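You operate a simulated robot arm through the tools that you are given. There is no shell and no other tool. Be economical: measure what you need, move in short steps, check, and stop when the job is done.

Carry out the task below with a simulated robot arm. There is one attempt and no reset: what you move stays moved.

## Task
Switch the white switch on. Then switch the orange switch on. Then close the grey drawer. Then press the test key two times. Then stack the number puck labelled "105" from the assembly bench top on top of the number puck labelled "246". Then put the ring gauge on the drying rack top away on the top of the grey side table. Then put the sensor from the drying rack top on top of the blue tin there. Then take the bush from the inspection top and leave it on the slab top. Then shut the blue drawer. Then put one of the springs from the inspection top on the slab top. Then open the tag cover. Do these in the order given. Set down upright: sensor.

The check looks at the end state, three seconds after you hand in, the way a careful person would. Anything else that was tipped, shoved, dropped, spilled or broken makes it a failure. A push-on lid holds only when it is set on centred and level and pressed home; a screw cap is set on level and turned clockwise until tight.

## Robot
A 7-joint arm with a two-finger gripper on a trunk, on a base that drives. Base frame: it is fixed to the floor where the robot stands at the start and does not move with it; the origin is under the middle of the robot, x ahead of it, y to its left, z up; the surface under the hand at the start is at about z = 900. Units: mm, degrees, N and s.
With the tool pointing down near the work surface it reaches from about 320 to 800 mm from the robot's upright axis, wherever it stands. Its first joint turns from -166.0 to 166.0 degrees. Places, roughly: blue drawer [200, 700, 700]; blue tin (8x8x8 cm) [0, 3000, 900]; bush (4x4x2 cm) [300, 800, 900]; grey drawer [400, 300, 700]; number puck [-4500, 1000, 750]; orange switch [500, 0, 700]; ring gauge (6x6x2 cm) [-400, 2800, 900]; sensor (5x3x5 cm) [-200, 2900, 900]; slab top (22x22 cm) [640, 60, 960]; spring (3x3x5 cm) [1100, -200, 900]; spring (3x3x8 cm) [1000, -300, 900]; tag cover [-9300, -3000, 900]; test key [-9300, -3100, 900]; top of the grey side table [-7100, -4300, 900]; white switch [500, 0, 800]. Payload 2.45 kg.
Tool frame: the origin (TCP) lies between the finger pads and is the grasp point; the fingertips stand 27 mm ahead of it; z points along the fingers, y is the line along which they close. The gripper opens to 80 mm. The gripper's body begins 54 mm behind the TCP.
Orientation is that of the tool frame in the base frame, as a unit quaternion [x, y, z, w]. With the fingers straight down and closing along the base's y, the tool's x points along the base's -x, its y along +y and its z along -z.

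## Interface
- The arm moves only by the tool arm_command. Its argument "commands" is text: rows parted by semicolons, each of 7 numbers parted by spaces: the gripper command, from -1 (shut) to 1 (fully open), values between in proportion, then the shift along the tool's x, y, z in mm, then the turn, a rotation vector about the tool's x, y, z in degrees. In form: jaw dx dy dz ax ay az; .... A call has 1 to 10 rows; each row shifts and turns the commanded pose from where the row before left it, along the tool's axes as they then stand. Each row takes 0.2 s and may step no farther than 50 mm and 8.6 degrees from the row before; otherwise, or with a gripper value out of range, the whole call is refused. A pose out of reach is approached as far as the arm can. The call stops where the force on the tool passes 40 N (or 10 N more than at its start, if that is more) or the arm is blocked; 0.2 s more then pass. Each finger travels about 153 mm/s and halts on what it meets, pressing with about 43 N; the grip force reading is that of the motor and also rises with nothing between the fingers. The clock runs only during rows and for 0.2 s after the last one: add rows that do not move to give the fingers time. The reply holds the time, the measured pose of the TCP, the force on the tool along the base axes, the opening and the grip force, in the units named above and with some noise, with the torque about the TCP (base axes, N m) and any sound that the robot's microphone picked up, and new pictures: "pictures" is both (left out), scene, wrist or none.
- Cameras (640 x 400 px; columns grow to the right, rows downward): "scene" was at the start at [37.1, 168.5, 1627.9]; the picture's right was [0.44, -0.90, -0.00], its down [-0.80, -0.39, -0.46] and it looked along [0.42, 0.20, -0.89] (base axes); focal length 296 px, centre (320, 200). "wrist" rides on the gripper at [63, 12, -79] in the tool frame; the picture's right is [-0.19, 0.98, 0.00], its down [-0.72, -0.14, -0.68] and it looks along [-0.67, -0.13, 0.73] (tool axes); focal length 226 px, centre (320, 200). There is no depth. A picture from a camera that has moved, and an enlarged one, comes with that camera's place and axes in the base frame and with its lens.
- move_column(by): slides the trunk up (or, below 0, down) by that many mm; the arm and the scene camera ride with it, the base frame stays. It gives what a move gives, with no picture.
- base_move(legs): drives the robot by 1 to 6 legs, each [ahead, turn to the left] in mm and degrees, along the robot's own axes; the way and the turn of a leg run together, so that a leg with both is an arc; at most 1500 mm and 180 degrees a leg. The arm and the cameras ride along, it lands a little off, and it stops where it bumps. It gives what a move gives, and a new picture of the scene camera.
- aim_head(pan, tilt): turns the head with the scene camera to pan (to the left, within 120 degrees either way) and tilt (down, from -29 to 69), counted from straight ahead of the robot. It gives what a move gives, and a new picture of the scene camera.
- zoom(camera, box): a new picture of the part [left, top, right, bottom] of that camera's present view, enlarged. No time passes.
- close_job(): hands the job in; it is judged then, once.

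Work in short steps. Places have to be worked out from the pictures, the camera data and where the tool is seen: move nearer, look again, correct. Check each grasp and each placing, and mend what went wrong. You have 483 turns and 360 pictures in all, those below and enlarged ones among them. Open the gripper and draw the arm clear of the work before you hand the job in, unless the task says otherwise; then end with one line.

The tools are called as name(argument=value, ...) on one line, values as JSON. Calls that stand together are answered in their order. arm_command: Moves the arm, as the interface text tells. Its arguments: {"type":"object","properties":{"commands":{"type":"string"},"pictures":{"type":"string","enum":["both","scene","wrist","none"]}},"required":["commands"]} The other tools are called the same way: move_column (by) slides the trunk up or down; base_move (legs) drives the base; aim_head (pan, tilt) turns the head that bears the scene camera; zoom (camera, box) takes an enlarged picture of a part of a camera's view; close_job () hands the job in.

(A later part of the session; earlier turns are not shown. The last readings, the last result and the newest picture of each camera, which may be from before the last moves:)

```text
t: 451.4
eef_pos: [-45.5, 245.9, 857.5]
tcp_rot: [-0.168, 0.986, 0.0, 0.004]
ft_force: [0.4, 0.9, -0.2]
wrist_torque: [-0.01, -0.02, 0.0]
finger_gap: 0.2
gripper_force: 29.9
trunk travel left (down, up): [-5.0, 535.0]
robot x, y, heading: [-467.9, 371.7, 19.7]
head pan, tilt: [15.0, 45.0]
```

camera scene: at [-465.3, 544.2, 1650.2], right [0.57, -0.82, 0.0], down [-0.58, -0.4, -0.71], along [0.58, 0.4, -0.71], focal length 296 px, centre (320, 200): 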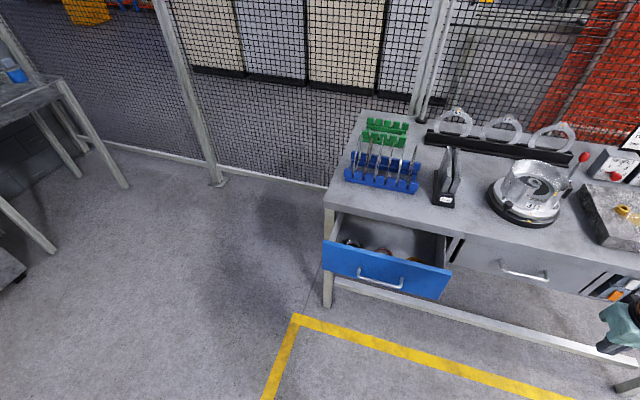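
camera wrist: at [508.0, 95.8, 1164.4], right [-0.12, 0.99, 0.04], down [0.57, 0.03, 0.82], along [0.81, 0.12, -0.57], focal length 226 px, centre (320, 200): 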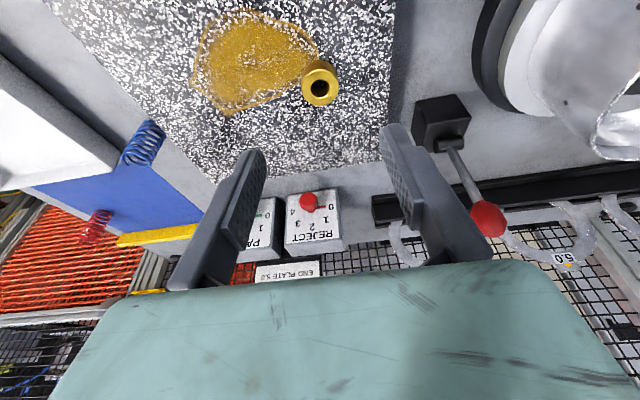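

Rotate the tool to horizontal while moving forward and left toward the drawer centre.

arm_command(commands="-1 -40 25 0 0 0 0;-1 -40 25 0 0 -8.5 0;-1 0 40 0 0 -8.5 0;-1 0 40 0 0 -8.5 0;-1 0 40 0 0 -8.5 0;-1 0 40 0 0 -8.5 0;-1 0 40 0 0 -8.5 0;-1 0 40 0 0 -8.5 0;-1 0 40 0 0 -8.5 0;-1 0 40 0 0 -8.5 0", pictures="none")

arm_command(commands="-1 0 0 0 0 -8.5 0;-1 0 0 0 0 -4.5 0")

```text
t: 453.6
eef_pos: [-21.2, 643.7, 862.5]
tcp_rot: [-0.131, 0.77, 0.105, 0.615]
ft_force: [0.9, -0.8, 0.4]
wrist_torque: [0.01, 0.03, 0.05]
finger_gap: 0.0
gripper_force: 29.9
out of reach, approached as far as the arm can: row 6, 7, 8, 9
trunk travel left (down, up): [-5.0, 535.0]
robot x, y, heading: [-468.3, 372.9, 19.3]
head pan, tilt: [15.0, 45.0]
```

```text
t: 454.2
eef_pos: [-20.3, 642.6, 862.0]
tcp_rot: [-0.119, 0.697, 0.119, 0.698]
ft_force: [0.1, -0.5, -0.6]
wrist_torque: [-0.01, 0.01, 0.05]
finger_gap: 0.0
gripper_force: 29.6
trunk travel left (down, up): [-5.0, 535.0]
robot x, y, heading: [-466.2, 370.9, 19.4]
head pan, tilt: [15.0, 45.0]
camera scene: at [-465.4, 544.0, 1380.2], right [0.57, -0.82, 0.0], down [-0.58, -0.4, -0.71], along [0.58, 0.4, -0.71], focal length 296 px, centre (320, 200)
camera wrist: at [-98.7, 630.1, 799.7], right [-0.32, 0.93, 0.19], down [-0.6, -0.36, 0.72], along [0.73, 0.12, 0.67], focal length 226 px, centre (320, 200)
```

scene: 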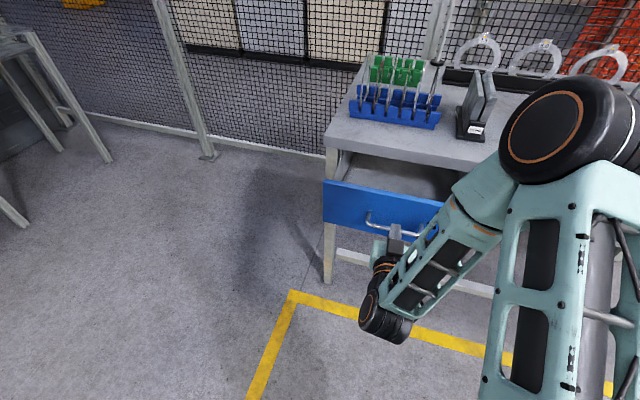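
wrist: 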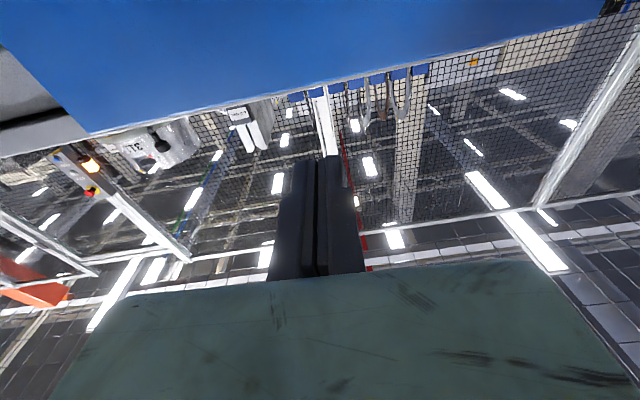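

Hand is centred on the blue drawer (v≈619). Lower to z≈812 and approach.

arm_command(commands="-1 48 0 0 0 0 0;-1 0 0 40 0 0 0;-1 0 0 30 0 0 0")

```text
t: 455.1
eef_pos: [46.9, 667.1, 812.7]
tcp_rot: [-0.118, 0.697, 0.118, 0.697]
ft_force: [0.4, -0.3, -0.4]
wrist_torque: [0.01, -0.04, 0.0]
finger_gap: 0.0
gripper_force: 29.9
trunk travel left (down, up): [-5.0, 535.0]
robot x, y, heading: [-467.4, 369.5, 19.3]
head pan, tilt: [15.0, 45.0]
camera scene: at [-465.4, 544.3, 1380.2], right [0.57, -0.82, 0.0], down [-0.58, -0.4, -0.71], along [0.58, 0.4, -0.71], focal length 296 px, centre (320, 200)
camera wrist: at [-31.6, 654.0, 750.3], right [-0.32, 0.93, 0.19], down [-0.6, -0.36, 0.72], along [0.73, 0.12, 0.67], focal length 226 px, centre (320, 200)
```

scene: 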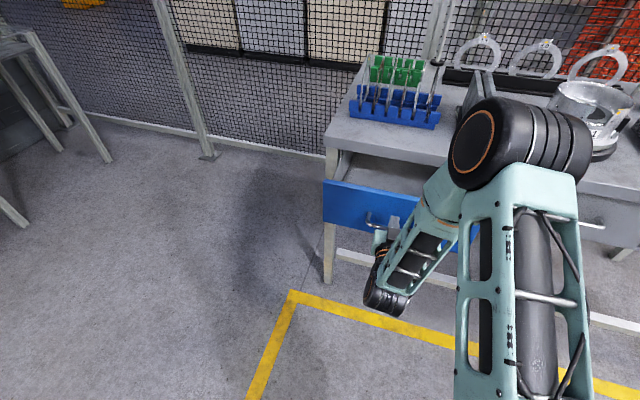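
wrist: 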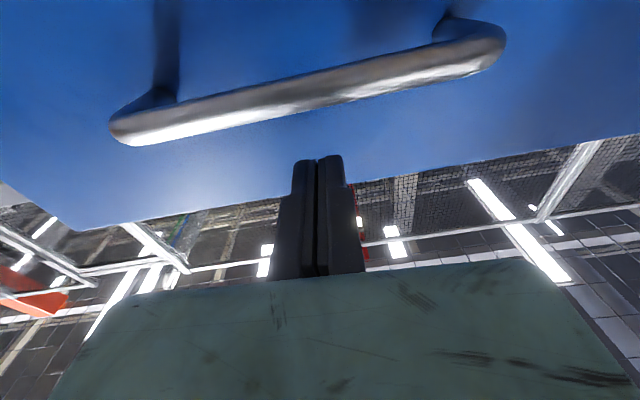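

Just above the handle, centred. Push in.

arm_command(commands="-1 0 0 15 0 0 0;-1 0 0 15 0 0 0;-1 0 0 15 0 0 0;-1 0 0 15 0 0 0;-1 0 0 15 0 0 0;-1 0 0 15 0 0 0;-1 0 0 15 0 0 0;-1 0 0 15 0 0 0;-1 0 0 15 0 0 0;-1 0 0 15 0 0 0")

```text
t: 457.2
eef_pos: [187.4, 715.8, 812.2]
tcp_rot: [-0.119, 0.697, 0.119, 0.697]
ft_force: [-0.4, 0.1, 0.5]
wrist_torque: [-0.02, 0.01, -0.01]
finger_gap: 0.2
gripper_force: 30.0
trunk travel left (down, up): [-5.0, 535.0]
robot x, y, heading: [-464.4, 371.1, 19.4]
head pan, tilt: [15.0, 45.0]
camera scene: at [-465.4, 544.2, 1380.2], right [0.57, -0.82, 0.0], down [-0.58, -0.4, -0.71], along [0.58, 0.4, -0.71], focal length 296 px, centre (320, 200)
camera wrist: at [110.0, 702.7, 749.3], right [-0.32, 0.93, 0.19], down [-0.6, -0.36, 0.72], along [0.73, 0.12, 0.67], focal length 226 px, centre (320, 200)
```

scene: 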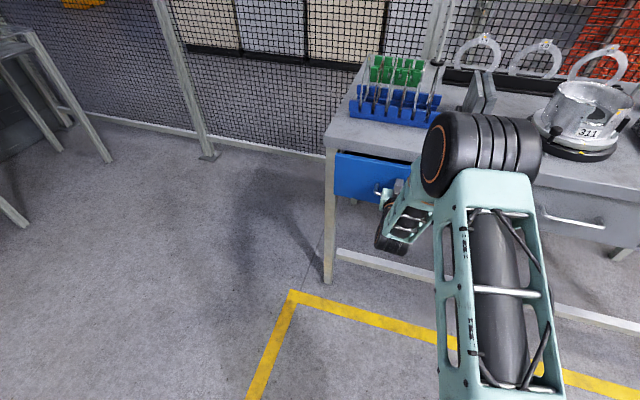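
wrist: 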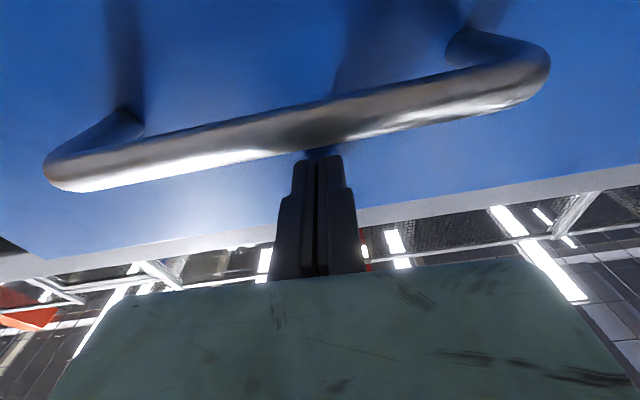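

Moving in well; continue until firm resistance.

arm_command(commands="-1 0 0 10 0 0 0;-1 0 0 10 0 0 0;-1 0 0 8 0 0 0;-1 0 0 5 0 0 0;-1 0 0 5 0 0 0;-1 0 0 5 0 0 0;-1 0 0 5 0 0 0;-1 0 0 5 0 0 0;-1 0 0 5 0 0 0;-1 0 0 5 0 0 0", pictures="scene")

```text
t: 459.2
eef_pos: [233.6, 732.3, 813.4]
tcp_rot: [-0.117, 0.697, 0.117, 0.697]
ft_force: [-28.9, -13.4, 12.1]
wrist_torque: [-0.06, -0.18, -0.34]
finger_gap: 0.0
gripper_force: 29.8
trunk travel left (down, up): [-5.0, 535.0]
robot x, y, heading: [-465.7, 368.4, 19.5]
head pan, tilt: [15.0, 45.0]
stopped in row 9: the force on the tool passed its limit at 50 N (the readings are from after the stop); the commanded pose is now the measured one
camera scene: at [-468.7, 542.7, 1380.6], right [0.57, -0.82, 0.0], down [-0.58, -0.4, -0.71], along [0.58, 0.4, -0.71], focal length 296 px, centre (320, 200)
```

scene: 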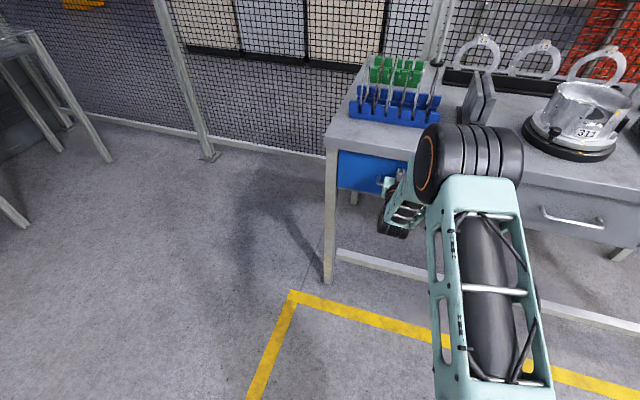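

Firm stop at the same depth as the grey drawer — closed. Retract the hand.

arm_command(commands="-1 0 0 -45 0 0 0;-1 0 0 -45 0 0 0;-1 0 0 -45 0 0 0;-1 0 0 -45 0 0 0;-1 0 0 -30 0 0 0", pictures="scene")

base_move(legs=[[-60, 0]])

move_column(by=270)

arm_command(commands="0 0 -30 0 0 8.5 0;0 0 -40 0 0 8.5 0;0 0 -40 0 0 8.5 0;0 0 -40 0 0 8.5 0;0 0 -40 0 0 8.5 0;0 0 -40 0 0 8.5 0;0 0 0 0 0 8.5 0;0 0 0 0 0 8.5 0;0 0 0 0 0 8.5 0;0 0 0 0 0 8.5 0", pictures="none")

```text
t: 460.4
eef_pos: [39.6, 663.4, 811.5]
tcp_rot: [-0.119, 0.698, 0.118, 0.696]
ft_force: [0.3, 0.7, 0.4]
wrist_torque: [0.03, 0.01, 0.01]
finger_gap: 0.2
gripper_force: 29.9
trunk travel left (down, up): [-5.0, 535.0]
robot x, y, heading: [-465.0, 372.3, 19.1]
head pan, tilt: [15.0, 45.0]
camera scene: at [-465.3, 544.3, 1380.2], right [0.57, -0.82, 0.0], down [-0.58, -0.4, -0.71], along [0.58, 0.4, -0.71], focal length 296 px, centre (320, 200)
```

scene: 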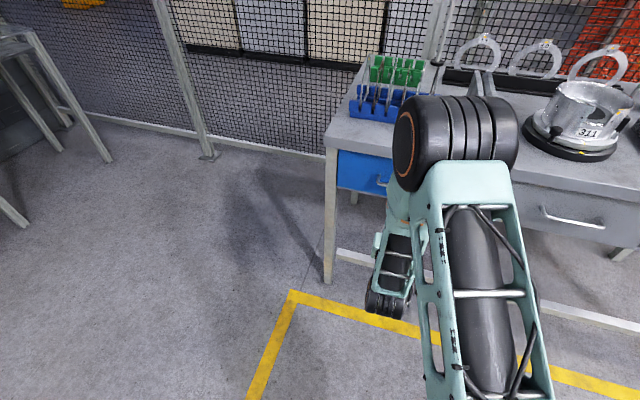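

```text
t: 461.3
eef_pos: [-18.8, 642.3, 811.8]
tcp_rot: [-0.119, 0.698, 0.119, 0.696]
ft_force: [-0.1, 0.0, -0.4]
wrist_torque: [0.0, 0.03, 0.0]
finger_gap: 0.0
gripper_force: 29.9
trunk travel left (down, up): [-5.0, 535.0]
robot x, y, heading: [-527.2, 353.4, 19.6]
head pan, tilt: [15.0, 45.0]
camera scene: at [-523.0, 523.8, 1380.2], right [0.57, -0.82, 0.0], down [-0.58, -0.4, -0.71], along [0.58, 0.4, -0.71], focal length 296 px, centre (320, 200)
```

scene: 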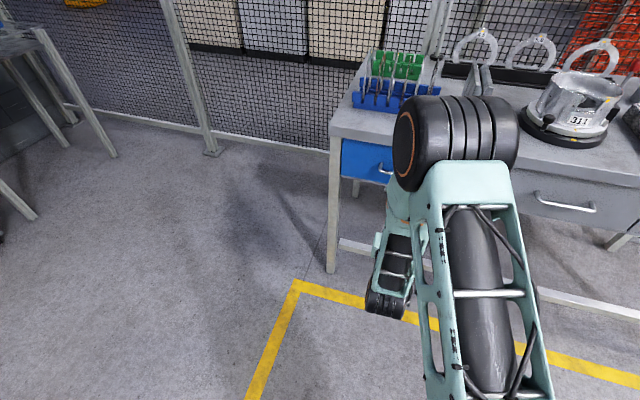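

```text
t: 464.1
eef_pos: [-18.3, 641.9, 1081.1]
tcp_rot: [-0.12, 0.698, 0.119, 0.695]
ft_force: [-0.6, 0.4, 0.4]
wrist_torque: [-0.01, 0.0, 0.0]
finger_gap: 0.0
gripper_force: 29.9
trunk travel left (down, up): [-275.0, 265.0]
robot x, y, heading: [-524.1, 354.7, 19.6]
head pan, tilt: [15.0, 45.0]
```

```text
t: 466.3
eef_pos: [59.2, 427.3, 1081.2]
tcp_rot: [-0.167, 0.985, 0.007, 0.04]
ft_force: [0.0, -0.6, 0.3]
wrist_torque: [-0.01, 0.0, 0.03]
finger_gap: 39.8
gripper_force: 0.1
trunk travel left (down, up): [-275.0, 265.0]
robot x, y, heading: [-522.6, 351.5, 19.6]
head pan, tilt: [15.0, 45.0]
```

Drawer closed. Straighten and raise the hand, then move the base along the bench to the slab/spring station.

arm_command(commands="0 40 -20 -25 0 4.6 0;0 40 -20 -20 0 0 0;0 40 0 -25 0 0 0;0 30 0 0 0 0 0", pictures="none")

base_move(legs=[[0, -92], [690, 0], [0, 90], [250, 0]])

aim_head(pan=0, tilt=45)

```text
refused: row 1 steps farther than a row can; nothing moved
```

```text
t: 479.3
eef_pos: [507.0, -159.0, 1081.4]
tcp_rot: [-0.152, 0.988, 0.006, 0.04]
ft_force: [-0.3, 0.0, -0.6]
wrist_torque: [0.01, 0.04, 0.0]
finger_gap: 40.2
gripper_force: 0.0
trunk travel left (down, up): [-275.0, 265.0]
robot x, y, heading: [-76.5, -217.5, 17.9]
head pan, tilt: [15.0, 45.0]
camera scene: at [-70.9, -42.8, 1650.1], right [0.54, -0.84, 0.0], down [-0.6, -0.38, -0.71], along [0.59, 0.38, -0.71], focal length 296 px, centre (320, 200)
```

scene: 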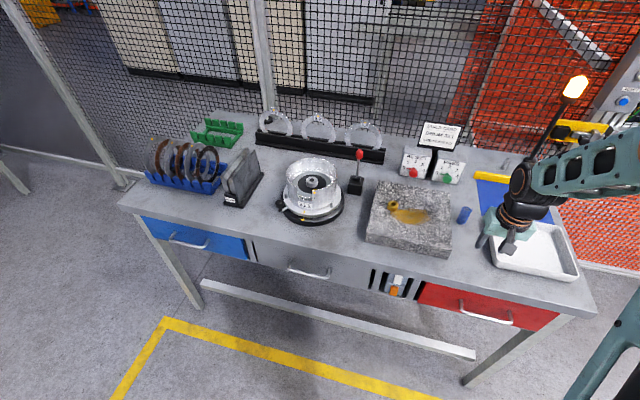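

```text
t: 480.1
eef_pos: [506.0, -160.8, 1080.3]
tcp_rot: [-0.152, 0.988, 0.007, 0.042]
ft_force: [1.0, 1.0, -0.7]
wrist_torque: [0.02, -0.01, 0.0]
finger_gap: 40.2
gripper_force: 0.0
trunk travel left (down, up): [-275.0, 265.0]
robot x, y, heading: [-81.5, -214.7, 17.5]
head pan, tilt: [0.0, 45.0]
camera scene: at [-62.8, -62.2, 1650.2], right [0.3, -0.95, 0.0], down [-0.67, -0.21, -0.71], along [0.67, 0.21, -0.71], focal length 296 px, centre (320, 200)
```

scene: 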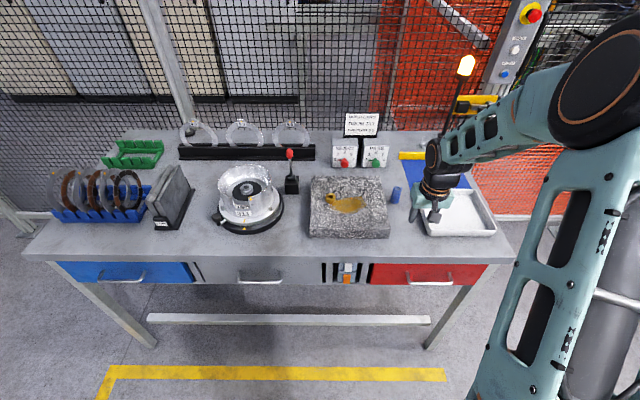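

Both drawers look closed. Zoom on the blue spring beside the slab.

zoom(camera="scene", box=[300, 150, 460, 250])

```text
4.00 times, centred on (380, 200) of scene
camera zoom: at [-62.8, -62.2, 1650.2], right [0.3, -0.95, 0.0], down [-0.67, -0.21, -0.71], along [0.67, 0.21, -0.71], focal length 1186 px, centre (80, 200)
```

zoom: 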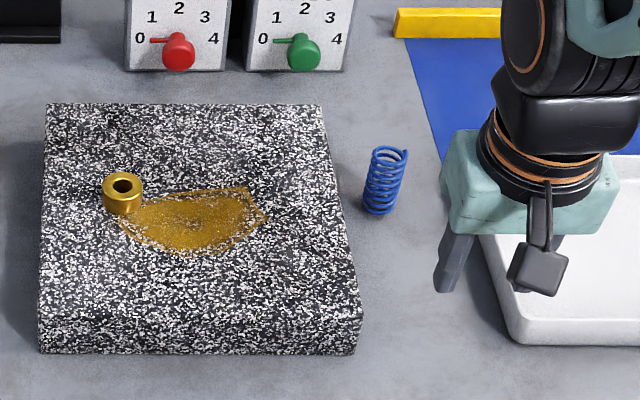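

Blue spring stands at about (708,-91), roughly 60–70 mm tall. Straighten the tool, raise, then drive 140 mm closer.

arm_command(commands="0 30 0 -30 0 4.6 0;0 30 0 -30 0 0 0;0 30 0 0 0 0 0", pictures="none")

base_move(legs=[[140, 0]])

arm_command(commands="1 0 0 0 0 0 0;1 0 0 0 0 0 0", pictures="wrist")

```text
t: 480.9
eef_pos: [418.1, -187.0, 1138.8]
tcp_rot: [-0.152, 0.988, 0.0, 0.001]
ft_force: [0.2, -0.4, 0.4]
wrist_torque: [0.01, 0.02, -0.02]
finger_gap: 40.1
gripper_force: 0.1
trunk travel left (down, up): [-275.0, 265.0]
robot x, y, heading: [-80.7, -210.3, 17.5]
head pan, tilt: [0.0, 45.0]
```

```text
t: 482.2
eef_pos: [555.0, -141.9, 1137.4]
tcp_rot: [-0.154, 0.988, 0.0, 0.001]
ft_force: [-0.6, -0.1, -0.3]
wrist_torque: [-0.04, 0.01, -0.01]
finger_gap: 40.2
gripper_force: 0.2
trunk travel left (down, up): [-275.0, 265.0]
robot x, y, heading: [55.7, -169.2, 17.9]
head pan, tilt: [0.0, 45.0]
camera scene: at [73.5, -18.5, 1650.1], right [0.31, -0.95, 0.0], down [-0.67, -0.22, -0.71], along [0.67, 0.22, -0.71], focal length 296 px, centre (320, 200)
```

scene: 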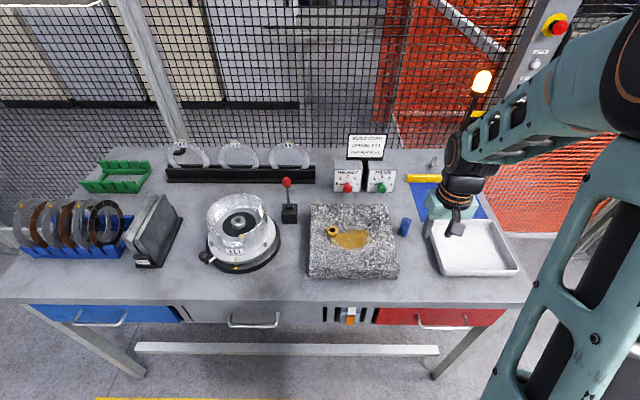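

```text
t: 482.8
eef_pos: [552.7, -142.7, 1138.7]
tcp_rot: [-0.153, 0.988, 0.0, 0.001]
ft_force: [-0.2, -0.1, 0.5]
wrist_torque: [0.01, 0.0, -0.01]
finger_gap: 80.4
gripper_force: 0.0
trunk travel left (down, up): [-275.0, 265.0]
robot x, y, heading: [58.1, -173.3, 17.8]
head pan, tilt: [0.0, 45.0]
camera wrist: at [490.2, -148.9, 1218.6], right [-0.11, 0.99, 0.0], down [0.73, 0.08, 0.68], along [0.68, 0.08, -0.73], focal length 226 px, centre (320, 200)
```

wrist: 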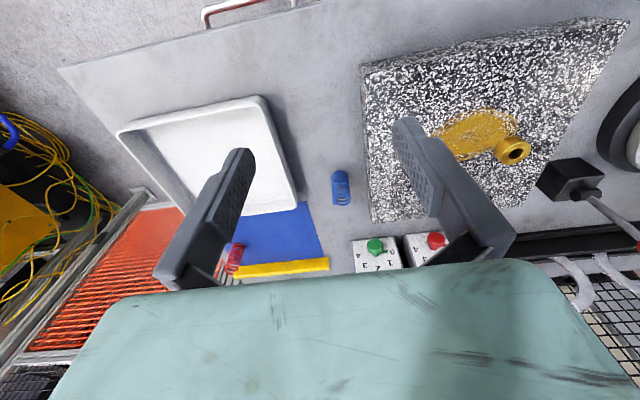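

Spring at (712,-89), 66 mm tall. Move above it and descend partway.

arm_command(commands="1 -42 1 0 0 0 0;1 -42 1 0 0 0 0;1 -42 1 0 0 0 0;1 -42 1 0 0 0 0;1 0 0 40 0 0 0;1 0 0 40 0 0 0;1 0 0 25 0 0 0", pictures="wrist")

```text
t: 484.4
eef_pos: [711.3, -88.7, 1031.9]
tcp_rot: [-0.153, 0.988, 0.0, 0.001]
ft_force: [-0.5, -0.1, 0.0]
wrist_torque: [-0.03, -0.02, 0.04]
finger_gap: 80.2
gripper_force: 0.1
trunk travel left (down, up): [-275.0, 265.0]
robot x, y, heading: [55.6, -172.3, 17.6]
head pan, tilt: [0.0, 45.0]
camera wrist: at [648.6, -94.6, 1111.4], right [-0.11, 0.99, 0.0], down [0.73, 0.08, 0.68], along [0.68, 0.08, -0.73], focal length 226 px, centre (320, 200)
```

wrist: 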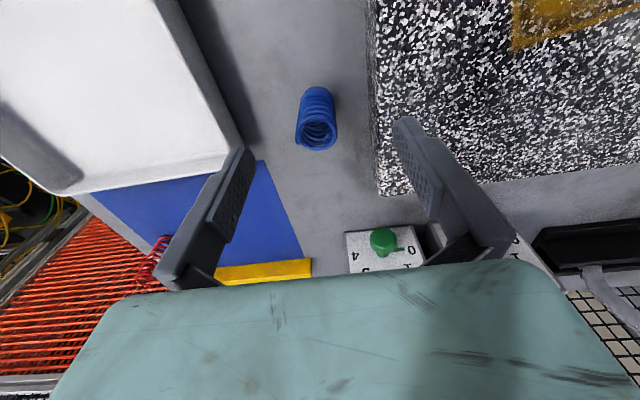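

The slab edge looks close to the spring's side; I zoom in to judge the gap for the finger.

zoom(camera="wrist", box=[220, 60, 460, 210])

```text
2.67 times, centred on (340, 135) of wrist
camera zoom: at [648.6, -94.6, 1111.4], right [-0.11, 0.99, 0.0], down [0.73, 0.08, 0.68], along [0.68, 0.08, -0.73], focal length 603 px, centre (267, 373)
```

zoom: 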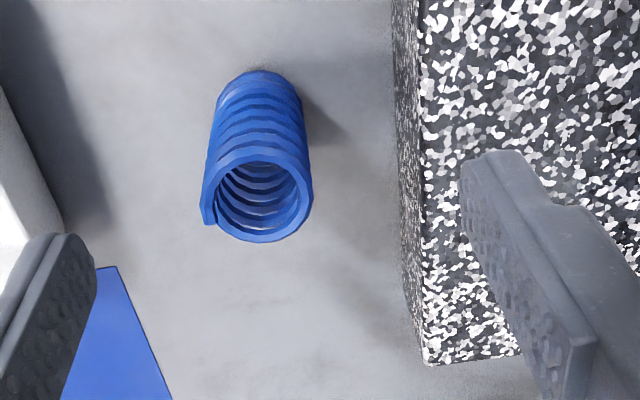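

Slab edge is 41 mm from the spring's centre (radius 13.5), so I narrow the jaws to 46 mm and descend with about 8 mm margins.

arm_command(commands="0.15 -5.5 -1 0 0 0 0;0.15 0 0 0 0 0 0;0.15 0 0 25 0 0 0", pictures="wrist")

```text
t: 485.2
eef_pos: [718.7, -87.0, 1007.3]
tcp_rot: [-0.153, 0.988, 0.0, 0.001]
ft_force: [0.6, 0.1, -0.2]
wrist_torque: [-0.02, -0.04, -0.03]
finger_gap: 46.0
gripper_force: 0.1
trunk travel left (down, up): [-275.0, 265.0]
robot x, y, heading: [58.1, -170.8, 17.8]
head pan, tilt: [0.0, 45.0]
camera wrist: at [654.6, -93.9, 1086.8], right [-0.11, 0.99, 0.0], down [0.73, 0.08, 0.68], along [0.68, 0.08, -0.73], focal length 226 px, centre (320, 200)
```

wrist: 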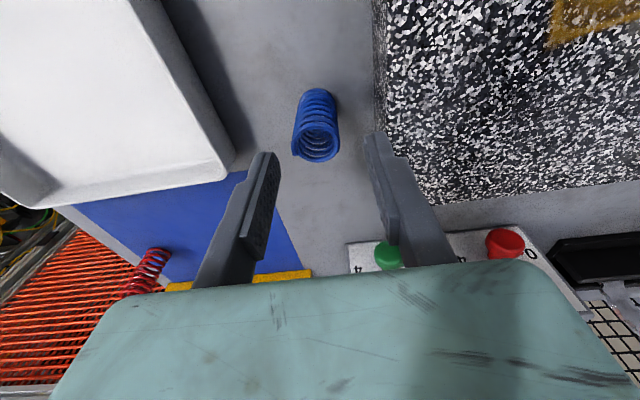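

arm_command(commands="0.15 3 -2 0 0 0 0;0.15 0 0 25 0 0 0;0.15 0 0 20 0 0 0", pictures="wrist")

```text
t: 486.0
eef_pos: [716.1, -90.1, 964.2]
tcp_rot: [-0.153, 0.988, 0.0, 0.001]
ft_force: [-0.4, -0.2, 0.0]
wrist_torque: [-0.01, 0.03, -0.03]
finger_gap: 46.0
gripper_force: 0.1
trunk travel left (down, up): [-275.0, 265.0]
robot x, y, heading: [56.2, -169.2, 17.7]
head pan, tilt: [0.0, 45.0]
camera wrist: at [653.1, -96.2, 1043.6], right [-0.11, 0.99, 0.0], down [0.73, 0.08, 0.68], along [0.68, 0.08, -0.73], focal length 226 px, centre (320, 200)
```

wrist: 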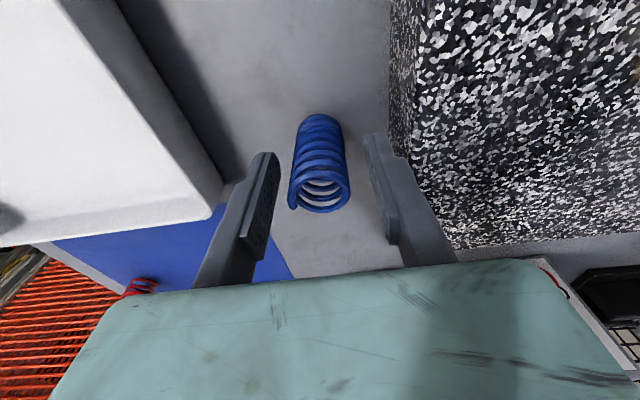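

Well centred. Lower 12 mm more and close.

arm_command(commands="0.15 0 0 12 0 0 0;-0.2 0 0 0 0 0 0;-0.6 0 0 0 0 0 0;-1 0 0 0 0 0 0;-1 0 0 0 0 0 0", pictures="wrist")

```text
t: 487.2
eef_pos: [716.2, -88.4, 952.8]
tcp_rot: [-0.153, 0.988, 0.0, 0.0]
ft_force: [-0.1, 0.3, 0.0]
wrist_torque: [0.04, 0.01, 0.06]
finger_gap: 27.8
gripper_force: 42.7
trunk travel left (down, up): [-275.0, 265.0]
robot x, y, heading: [56.5, -171.2, 17.9]
head pan, tilt: [0.0, 45.0]
camera wrist: at [652.8, -96.2, 1032.6], right [-0.11, 0.99, 0.0], down [0.73, 0.08, 0.68], along [0.68, 0.08, -0.73], focal length 226 px, centre (320, 200)
```

wrist: 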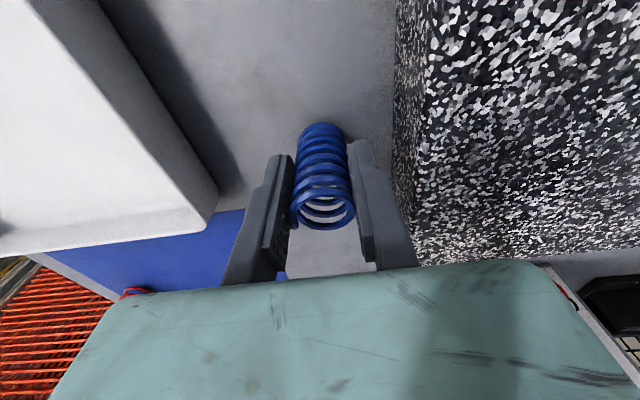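

Gripped (27.8 mm). Lift 110 mm and move over the slab's free back-right corner area.

arm_command(commands="-1 0 0 -40 0 0 0;-1 0 0 -40 0 0 0;-1 0 0 -30 0 0 0;-1 -10 32 0 0 0 0;-1 -10 32 0 0 0 0;-1 -9 31 0 0 0 0")

```text
t: 488.6
eef_pos: [712.7, 12.1, 1063.9]
tcp_rot: [-0.153, 0.988, 0.0, 0.001]
ft_force: [-0.9, -0.1, 0.2]
wrist_torque: [0.01, 0.03, -0.02]
finger_gap: 27.4
gripper_force: 43.0
trunk travel left (down, up): [-275.0, 265.0]
robot x, y, heading: [52.4, -171.5, 17.7]
head pan, tilt: [0.0, 45.0]
camera scene: at [72.1, -18.3, 1650.1], right [0.31, -0.95, 0.0], down [-0.67, -0.22, -0.71], along [0.67, 0.22, -0.71], focal length 296 px, centre (320, 200)
camera wrist: at [651.0, 5.2, 1143.2], right [-0.11, 0.99, 0.0], down [0.73, 0.08, 0.68], along [0.68, 0.08, -0.73], focal length 226 px, centre (320, 200)
```

scene: 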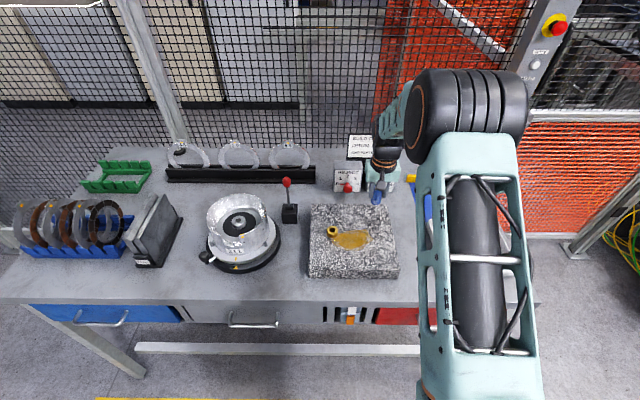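
wrist: 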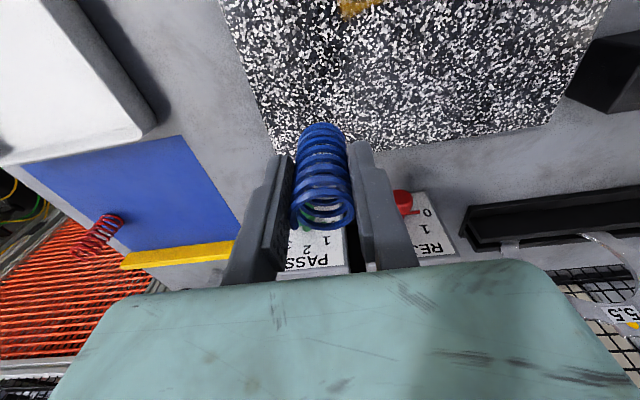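

Spot is about 40 mm in from the back edge and 50 mm from the right edge. Shift 8 mm nearer and lower.

arm_command(commands="-1 8 3 0 0 0 0;-1 0 0 25 0 0 0;-1 0 0 18 0 0 0;-1 0 0 4 0 0 0;-1 0 0 2 0 0 0", pictures="wrist")

zoom(camera="scene", box=[300, 160, 420, 240])

```text
t: 489.8
eef_pos: [706.7, 9.3, 1013.2]
tcp_rot: [-0.153, 0.988, 0.0, 0.001]
ft_force: [-0.8, 0.2, -1.0]
wrist_torque: [0.04, -0.04, 0.01]
finger_gap: 27.5
gripper_force: 43.3
trunk travel left (down, up): [-275.0, 265.0]
robot x, y, heading: [59.6, -170.4, 18.0]
head pan, tilt: [0.0, 45.0]
camera wrist: at [643.3, 3.8, 1093.4], right [-0.11, 0.99, 0.0], down [0.73, 0.08, 0.68], along [0.68, 0.08, -0.73], focal length 226 px, centre (320, 200)
```

wrist: 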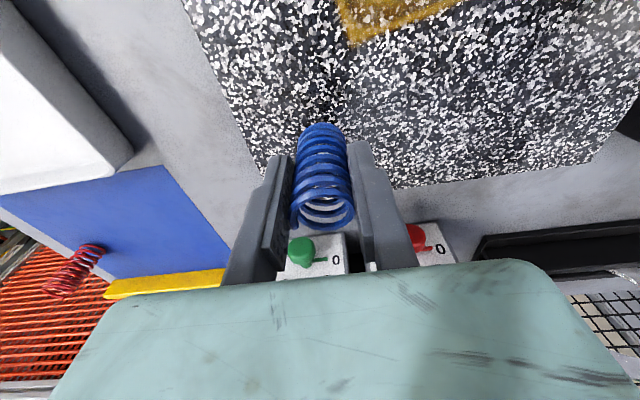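

```text
5.00 times, centred on (360, 200) of scene
camera zoom: at [72.3, -18.9, 1650.2], right [0.31, -0.95, 0.0], down [-0.67, -0.22, -0.71], along [0.67, 0.22, -0.71], focal length 1482 px, centre (120, 200)
```

zoom: 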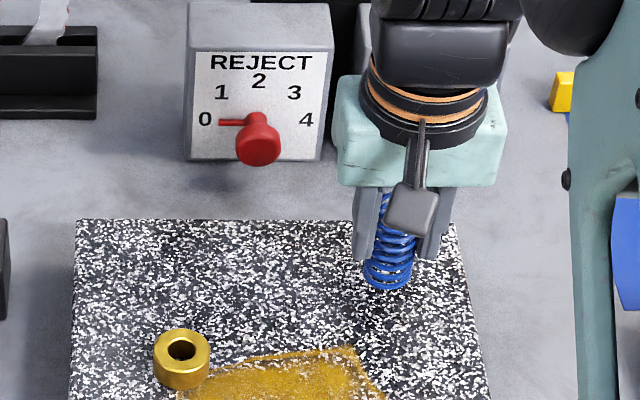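

Nearly down. Final small steps to contact.

arm_command(commands="-1 0 0 2 0 0 0;-1 0 0 2 0 0 0;-1 0 0 2 0 0 0", pictures="none")

```text
t: 490.6
eef_pos: [705.1, 9.2, 1007.9]
tcp_rot: [-0.153, 0.988, 0.0, 0.001]
ft_force: [-0.4, 0.2, 0.1]
wrist_torque: [0.02, 0.03, -0.02]
finger_gap: 27.7
gripper_force: 43.3
trunk travel left (down, up): [-275.0, 265.0]
robot x, y, heading: [56.3, -170.4, 17.7]
head pan, tilt: [0.0, 45.0]
```

arm_command(commands="-1 0 0 1.5 0 0 0;-1 0 0 1.5 0 0 0;-1 0 0 1.5 0 0 0", pictures="none")

```text
t: 491.4
eef_pos: [706.2, 9.4, 1001.9]
tcp_rot: [-0.153, 0.988, 0.0, 0.001]
ft_force: [0.2, -0.7, 0.3]
wrist_torque: [0.03, 0.0, 0.01]
finger_gap: 27.5
gripper_force: 42.9
trunk travel left (down, up): [-275.0, 265.0]
robot x, y, heading: [57.9, -172.0, 17.9]
head pan, tilt: [0.0, 45.0]
```

arm_command(commands="-1 0 0 1 0 0 0;-1 0 0 1 0 0 0;-1 0 0 1 0 0 0", pictures="wrist")

zoom(camera="scene", box=[340, 180, 400, 220])

```text
t: 492.2
eef_pos: [706.3, 9.8, 1002.5]
tcp_rot: [-0.153, 0.988, 0.0, 0.003]
ft_force: [-2.0, -1.0, 13.2]
wrist_torque: [0.0, 0.03, -0.02]
finger_gap: 27.4
gripper_force: 42.9
trunk travel left (down, up): [-275.0, 265.0]
robot x, y, heading: [57.8, -170.9, 17.7]
head pan, tilt: [0.0, 45.0]
camera wrist: at [643.0, 3.2, 1081.7], right [-0.11, 0.99, 0.0], down [0.72, 0.08, 0.69], along [0.68, 0.08, -0.73], focal length 226 px, centre (320, 200)
```

wrist: 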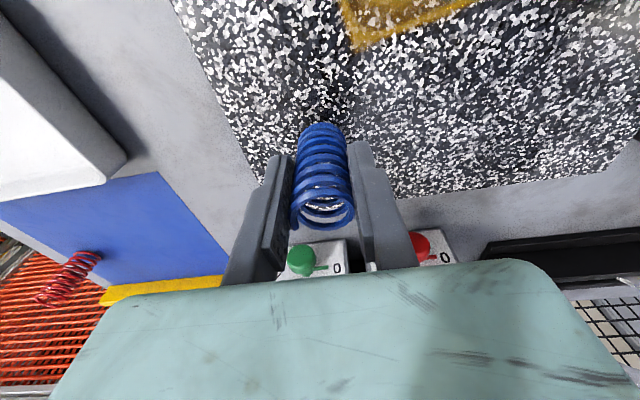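

```text
10.00 times, centred on (370, 200) of scene
camera zoom: at [70.9, -19.3, 1650.4], right [0.31, -0.95, 0.0], down [-0.67, -0.22, -0.71], along [0.67, 0.22, -0.71], focal length 2965 px, centre (-180, 200)
```

zoom: 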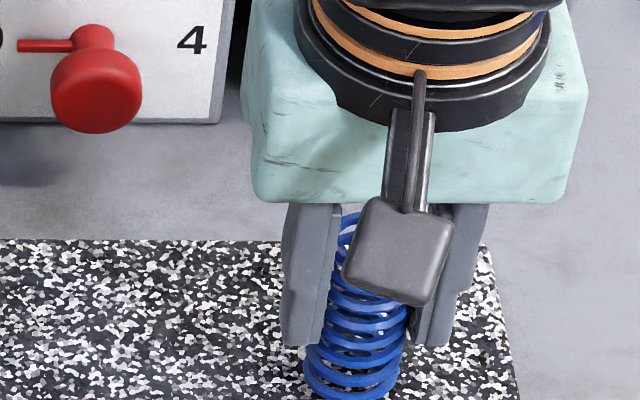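

Contact (13 N). Open gently and lift away vertically.

arm_command(commands="-1 0 0 -1 0 0 0;-0.2 0 0 0 0 0 0;0.2 0 0 0 0 0 0;0.3 0 0 0 0 0 0;0.3 0 0 -30 0 0 0;0.3 0 0 -45 0 0 0;0.3 0 0 -45 0 0 0", pictures="wrist")

zoom(camera="scene", box=[300, 160, 420, 240])

```text
t: 493.8
eef_pos: [703.0, 8.7, 1119.7]
tcp_rot: [-0.153, 0.988, 0.0, 0.001]
ft_force: [-0.7, -0.1, -0.1]
wrist_torque: [0.0, -0.02, -0.01]
finger_gap: 51.9
gripper_force: 0.0
trunk travel left (down, up): [-275.0, 265.0]
robot x, y, heading: [57.5, -171.7, 17.8]
head pan, tilt: [0.0, 45.0]
camera wrist: at [641.3, 2.8, 1200.3], right [-0.11, 0.99, 0.0], down [0.73, 0.08, 0.68], along [0.68, 0.08, -0.73], focal length 226 px, centre (320, 200)
```

wrist: 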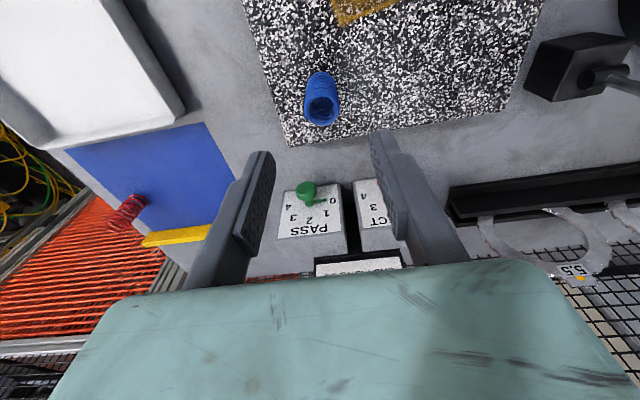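

```text
5.00 times, centred on (360, 200) of scene
camera zoom: at [71.6, -19.0, 1650.2], right [0.31, -0.95, 0.0], down [-0.67, -0.22, -0.71], along [0.67, 0.22, -0.71], focal length 1482 px, centre (120, 200)
```

zoom: 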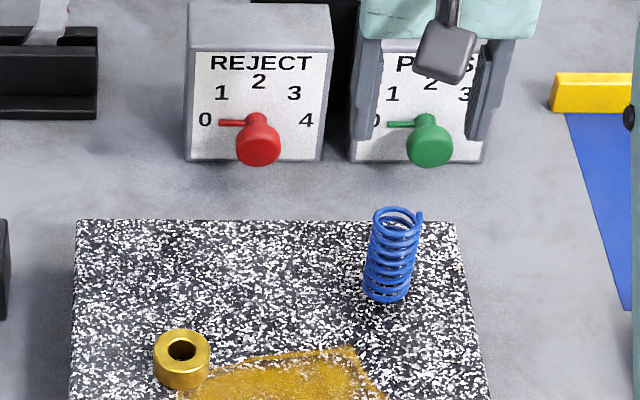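

Spring stands on the slab. Last task: the tag cover, back at the test-key bench. Retract and drive there along the known route.

arm_command(commands="-1 40 0 0 0 0 0;-1 40 0 0 0 0 0;-1 40 0 0 0 0 0;-1 40 -20 0 0 0 0;-1 40 -20 0 0 0 0;-1 40 -20 0 0 0 0", pictures="none")

base_move(legs=[[-100, 0], [0, -8], [-470, 0], [0, 179]])

aim_head(pan=0, tilt=20)

```text
t: 495.2
eef_pos: [495.2, -120.2, 1120.2]
tcp_rot: [-0.152, 0.988, 0.0, 0.002]
ft_force: [-0.1, -0.5, -0.2]
wrist_torque: [0.0, 0.01, 0.01]
finger_gap: 0.0
gripper_force: 30.2
trunk travel left (down, up): [-275.0, 265.0]
robot x, y, heading: [58.1, -173.2, 17.8]
head pan, tilt: [0.0, 45.0]
```

```text
t: 507.0
eef_pos: [-941.4, -279.4, 1119.7]
tcp_rot: [0.996, 0.093, -0.001, 0.0]
ft_force: [-0.3, 0.3, -0.2]
wrist_torque: [-0.01, -0.02, 0.03]
finger_gap: 0.0
gripper_force: 30.4
trunk travel left (down, up): [-275.0, 265.0]
robot x, y, heading: [-497.9, -280.6, -169.0]
head pan, tilt: [0.0, 45.0]
camera scene: at [-534.6, -429.6, 1650.2], right [-0.19, 0.98, 0.0], down [0.69, 0.13, -0.71], along [-0.69, -0.13, -0.71], focal length 296 px, centre (320, 200)
```

scene: 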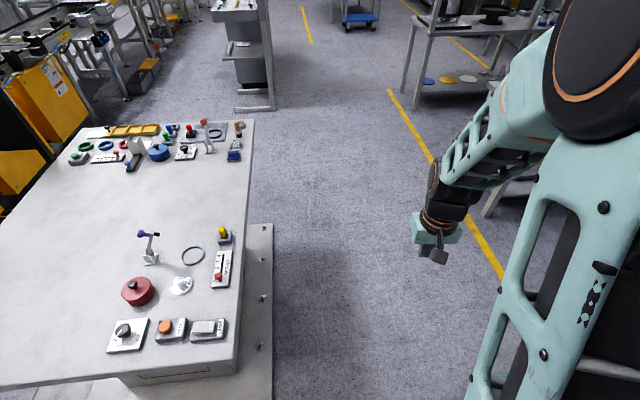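

```text
t: 507.9
eef_pos: [-942.6, -279.5, 1120.3]
tcp_rot: [0.996, 0.093, -0.001, -0.001]
ft_force: [-1.0, 0.7, 0.3]
wrist_torque: [-0.02, -0.03, 0.01]
finger_gap: 0.2
gripper_force: 29.2
trunk travel left (down, up): [-275.0, 265.0]
robot x, y, heading: [-498.9, -281.9, -169.1]
head pan, tilt: [0.0, 20.0]
camera scene: at [-546.2, -431.8, 1688.8], right [-0.19, 0.98, 0.0], down [0.34, 0.07, -0.94], along [-0.92, -0.18, -0.34], focal length 296 px, centre (320, 200)
```

scene: 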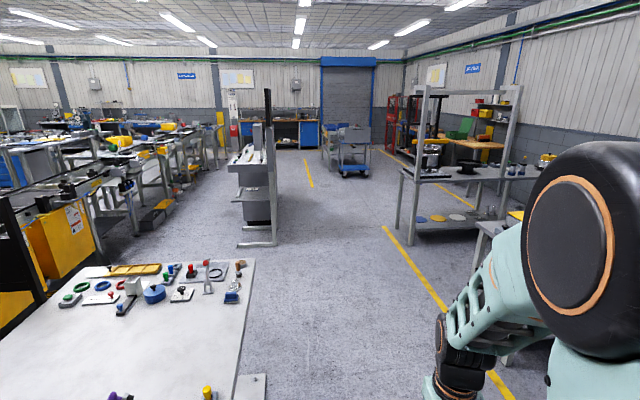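

Clear way along the corridor as before.

base_move(legs=[[0, -2.5], [1500, 0], [1500, 0], [700, 0], [0, 18], [1500, 0]])

```text
t: 534.5
eef_pos: [-6009.0, -1558.9, 1120.0]
tcp_rot: [0.978, 0.209, 0.0, 0.001]
ft_force: [-0.1, 0.3, -0.6]
wrist_torque: [0.0, -0.02, 0.0]
finger_gap: 0.0
gripper_force: 30.0
trunk travel left (down, up): [-275.0, 265.0]
robot x, y, heading: [-5574.9, -1458.5, -155.6]
head pan, tilt: [0.0, 20.0]
camera scene: at [-5588.0, -1614.6, 1688.8], right [-0.41, 0.91, 0.0], down [0.31, 0.14, -0.94], along [-0.86, -0.39, -0.34], focal length 296 px, centre (320, 200)
```

scene: 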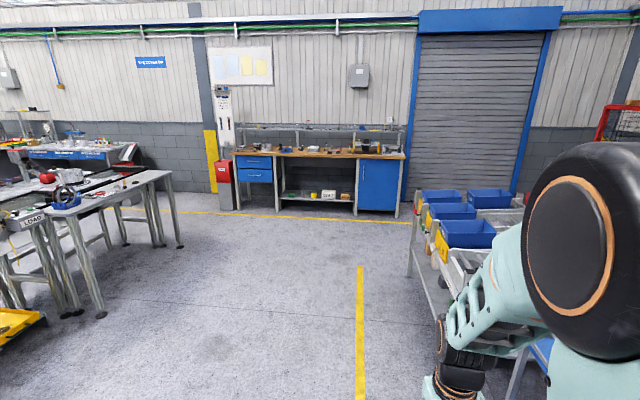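

On track. Continue to the test-key bench with a bit more clearance from the conveyor stand on the right.

base_move(legs=[[0, 4], [1400, 0], [0, -6.7], [1500, 0], [280, 0], [0, -3.2]])

aim_head(pan=10, tilt=45)

```text
t: 551.6
eef_pos: [-8919.7, -2817.8, 1119.6]
tcp_rot: [0.988, 0.153, -0.001, 0.0]
ft_force: [-0.2, 0.3, -0.4]
wrist_torque: [0.0, -0.05, 0.0]
finger_gap: 0.1
gripper_force: 30.1
trunk travel left (down, up): [-275.0, 265.0]
robot x, y, heading: [-8479.5, -2767.6, -162.3]
head pan, tilt: [0.0, 20.0]
camera scene: at [-8508.9, -2920.9, 1688.9], right [-0.3, 0.95, 0.0], down [0.33, 0.1, -0.94], along [-0.9, -0.28, -0.34], focal length 296 px, centre (320, 200)
```

scene: 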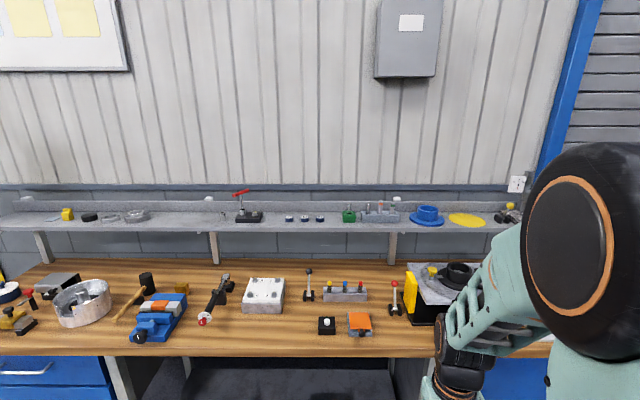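

```text
t: 552.5
eef_pos: [-8920.3, -2818.0, 1119.2]
tcp_rot: [0.988, 0.152, -0.002, 0.001]
ft_force: [-0.7, -0.6, 0.7]
wrist_torque: [-0.03, 0.0, 0.01]
finger_gap: 0.0
gripper_force: 29.5
trunk travel left (down, up): [-275.0, 265.0]
robot x, y, heading: [-8481.1, -2766.8, -162.3]
head pan, tilt: [10.0, 45.0]
camera scene: at [-8491.8, -2930.8, 1650.3], right [-0.46, 0.89, 0.0], down [0.63, 0.33, -0.71], along [-0.63, -0.33, -0.71], focal length 296 px, centre (320, 200)
```

scene: 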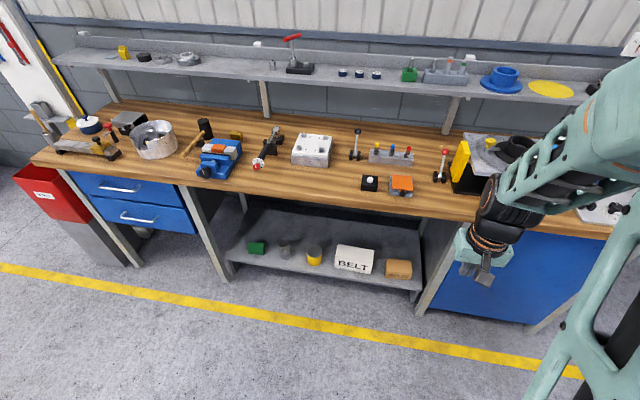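

zoom(camera="scene", box=[350, 160, 440, 210])

base_move(legs=[[250, 0]])

zoom(camera="scene", box=[380, 180, 480, 250])

```text
7.11 times, centred on (395, 185) of scene
camera zoom: at [-8491.8, -2930.8, 1650.3], right [-0.46, 0.89, 0.0], down [0.63, 0.33, -0.71], along [-0.63, -0.33, -0.71], focal length 2108 px, centre (-213, 307)
```

zoom: 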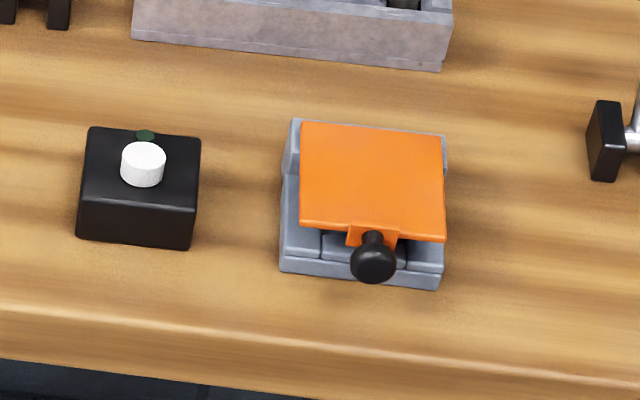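

```text
t: 554.3
eef_pos: [-9162.7, -2894.1, 1120.1]
tcp_rot: [0.988, 0.153, -0.001, 0.0]
ft_force: [0.3, 0.0, 0.3]
wrist_torque: [-0.01, -0.03, 0.02]
finger_gap: 0.0
gripper_force: 30.0
trunk travel left (down, up): [-275.0, 265.0]
robot x, y, heading: [-8722.2, -2841.0, -162.6]
head pan, tilt: [10.0, 45.0]
camera scene: at [-8734.5, -3007.6, 1650.1], right [-0.46, 0.89, 0.0], down [0.63, 0.33, -0.71], along [-0.63, -0.33, -0.71], focal length 296 px, centre (320, 200)
```

scene: 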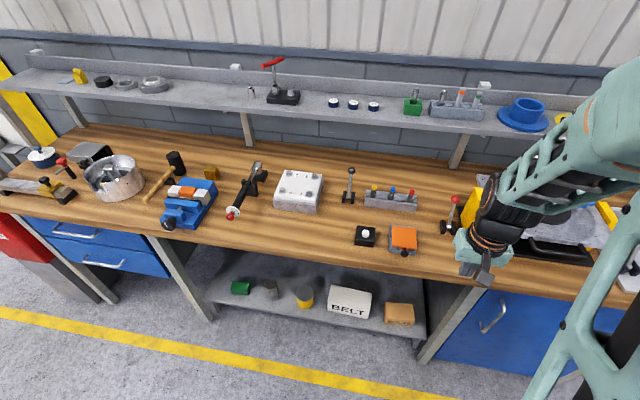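

```text
5.71 times, centred on (430, 215) of scene
camera zoom: at [-8734.5, -3007.6, 1650.1], right [-0.46, 0.89, 0.0], down [0.63, 0.33, -0.71], along [-0.63, -0.33, -0.71], focal length 1694 px, centre (-309, 114)
```

zoom: 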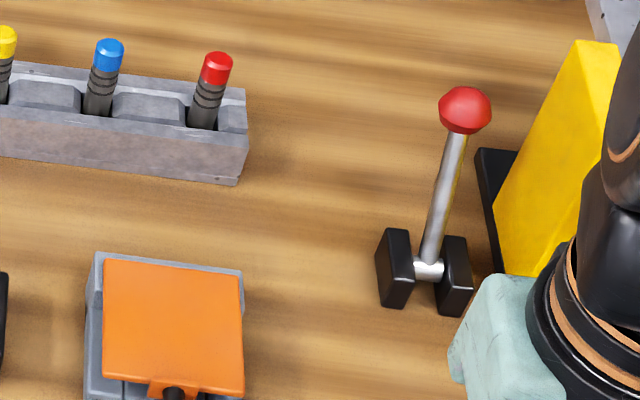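

zoom(camera="scene", box=[370, 215, 440, 265])

arm_command(commands="-1 0 40 0 0 0 0;-1 0 40 0 0 0 0;-1 0 0 40 0 0 0;-1 0 0 20 0 0 0", pictures="wrist")

```text
8.00 times, centred on (405, 240) of scene
camera zoom: at [-8734.5, -3007.6, 1650.1], right [-0.46, 0.89, 0.0], down [0.63, 0.33, -0.71], along [-0.63, -0.33, -0.71], focal length 2372 px, centre (-360, -120)
```

zoom: 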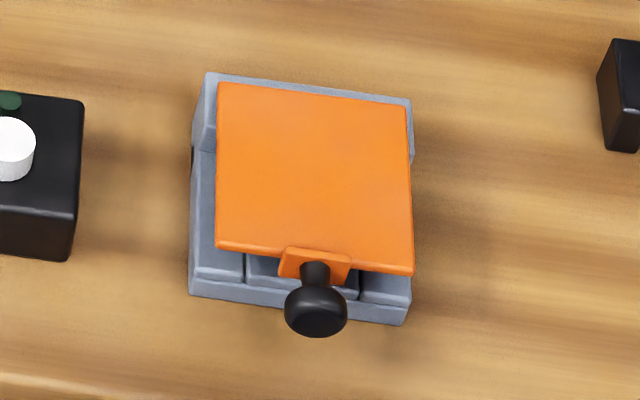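

```text
t: 555.3
eef_pos: [-9136.7, -2969.4, 1058.6]
tcp_rot: [0.988, 0.151, -0.001, 0.0]
ft_force: [0.8, -0.5, 0.4]
wrist_torque: [-0.02, 0.01, 0.06]
finger_gap: 0.1
gripper_force: 30.0
trunk travel left (down, up): [-275.0, 265.0]
robot x, y, heading: [-8724.4, -2846.3, -162.3]
head pan, tilt: [10.0, 45.0]
camera wrist: at [-9070.6, -2961.5, 1138.8], right [0.11, -0.99, 0.0], down [-0.73, -0.08, 0.68], along [-0.68, -0.08, -0.73], focal length 226 px, centre (320, 200)
```

wrist: 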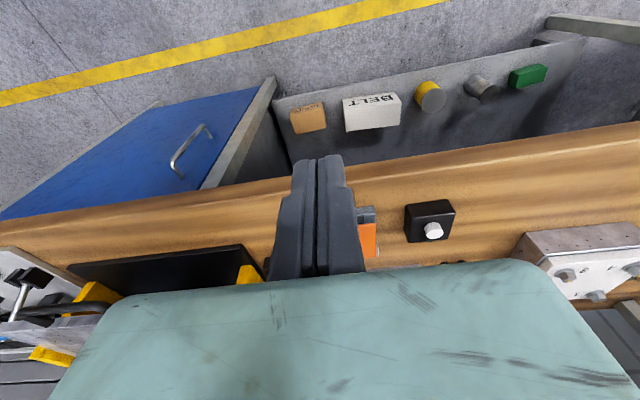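

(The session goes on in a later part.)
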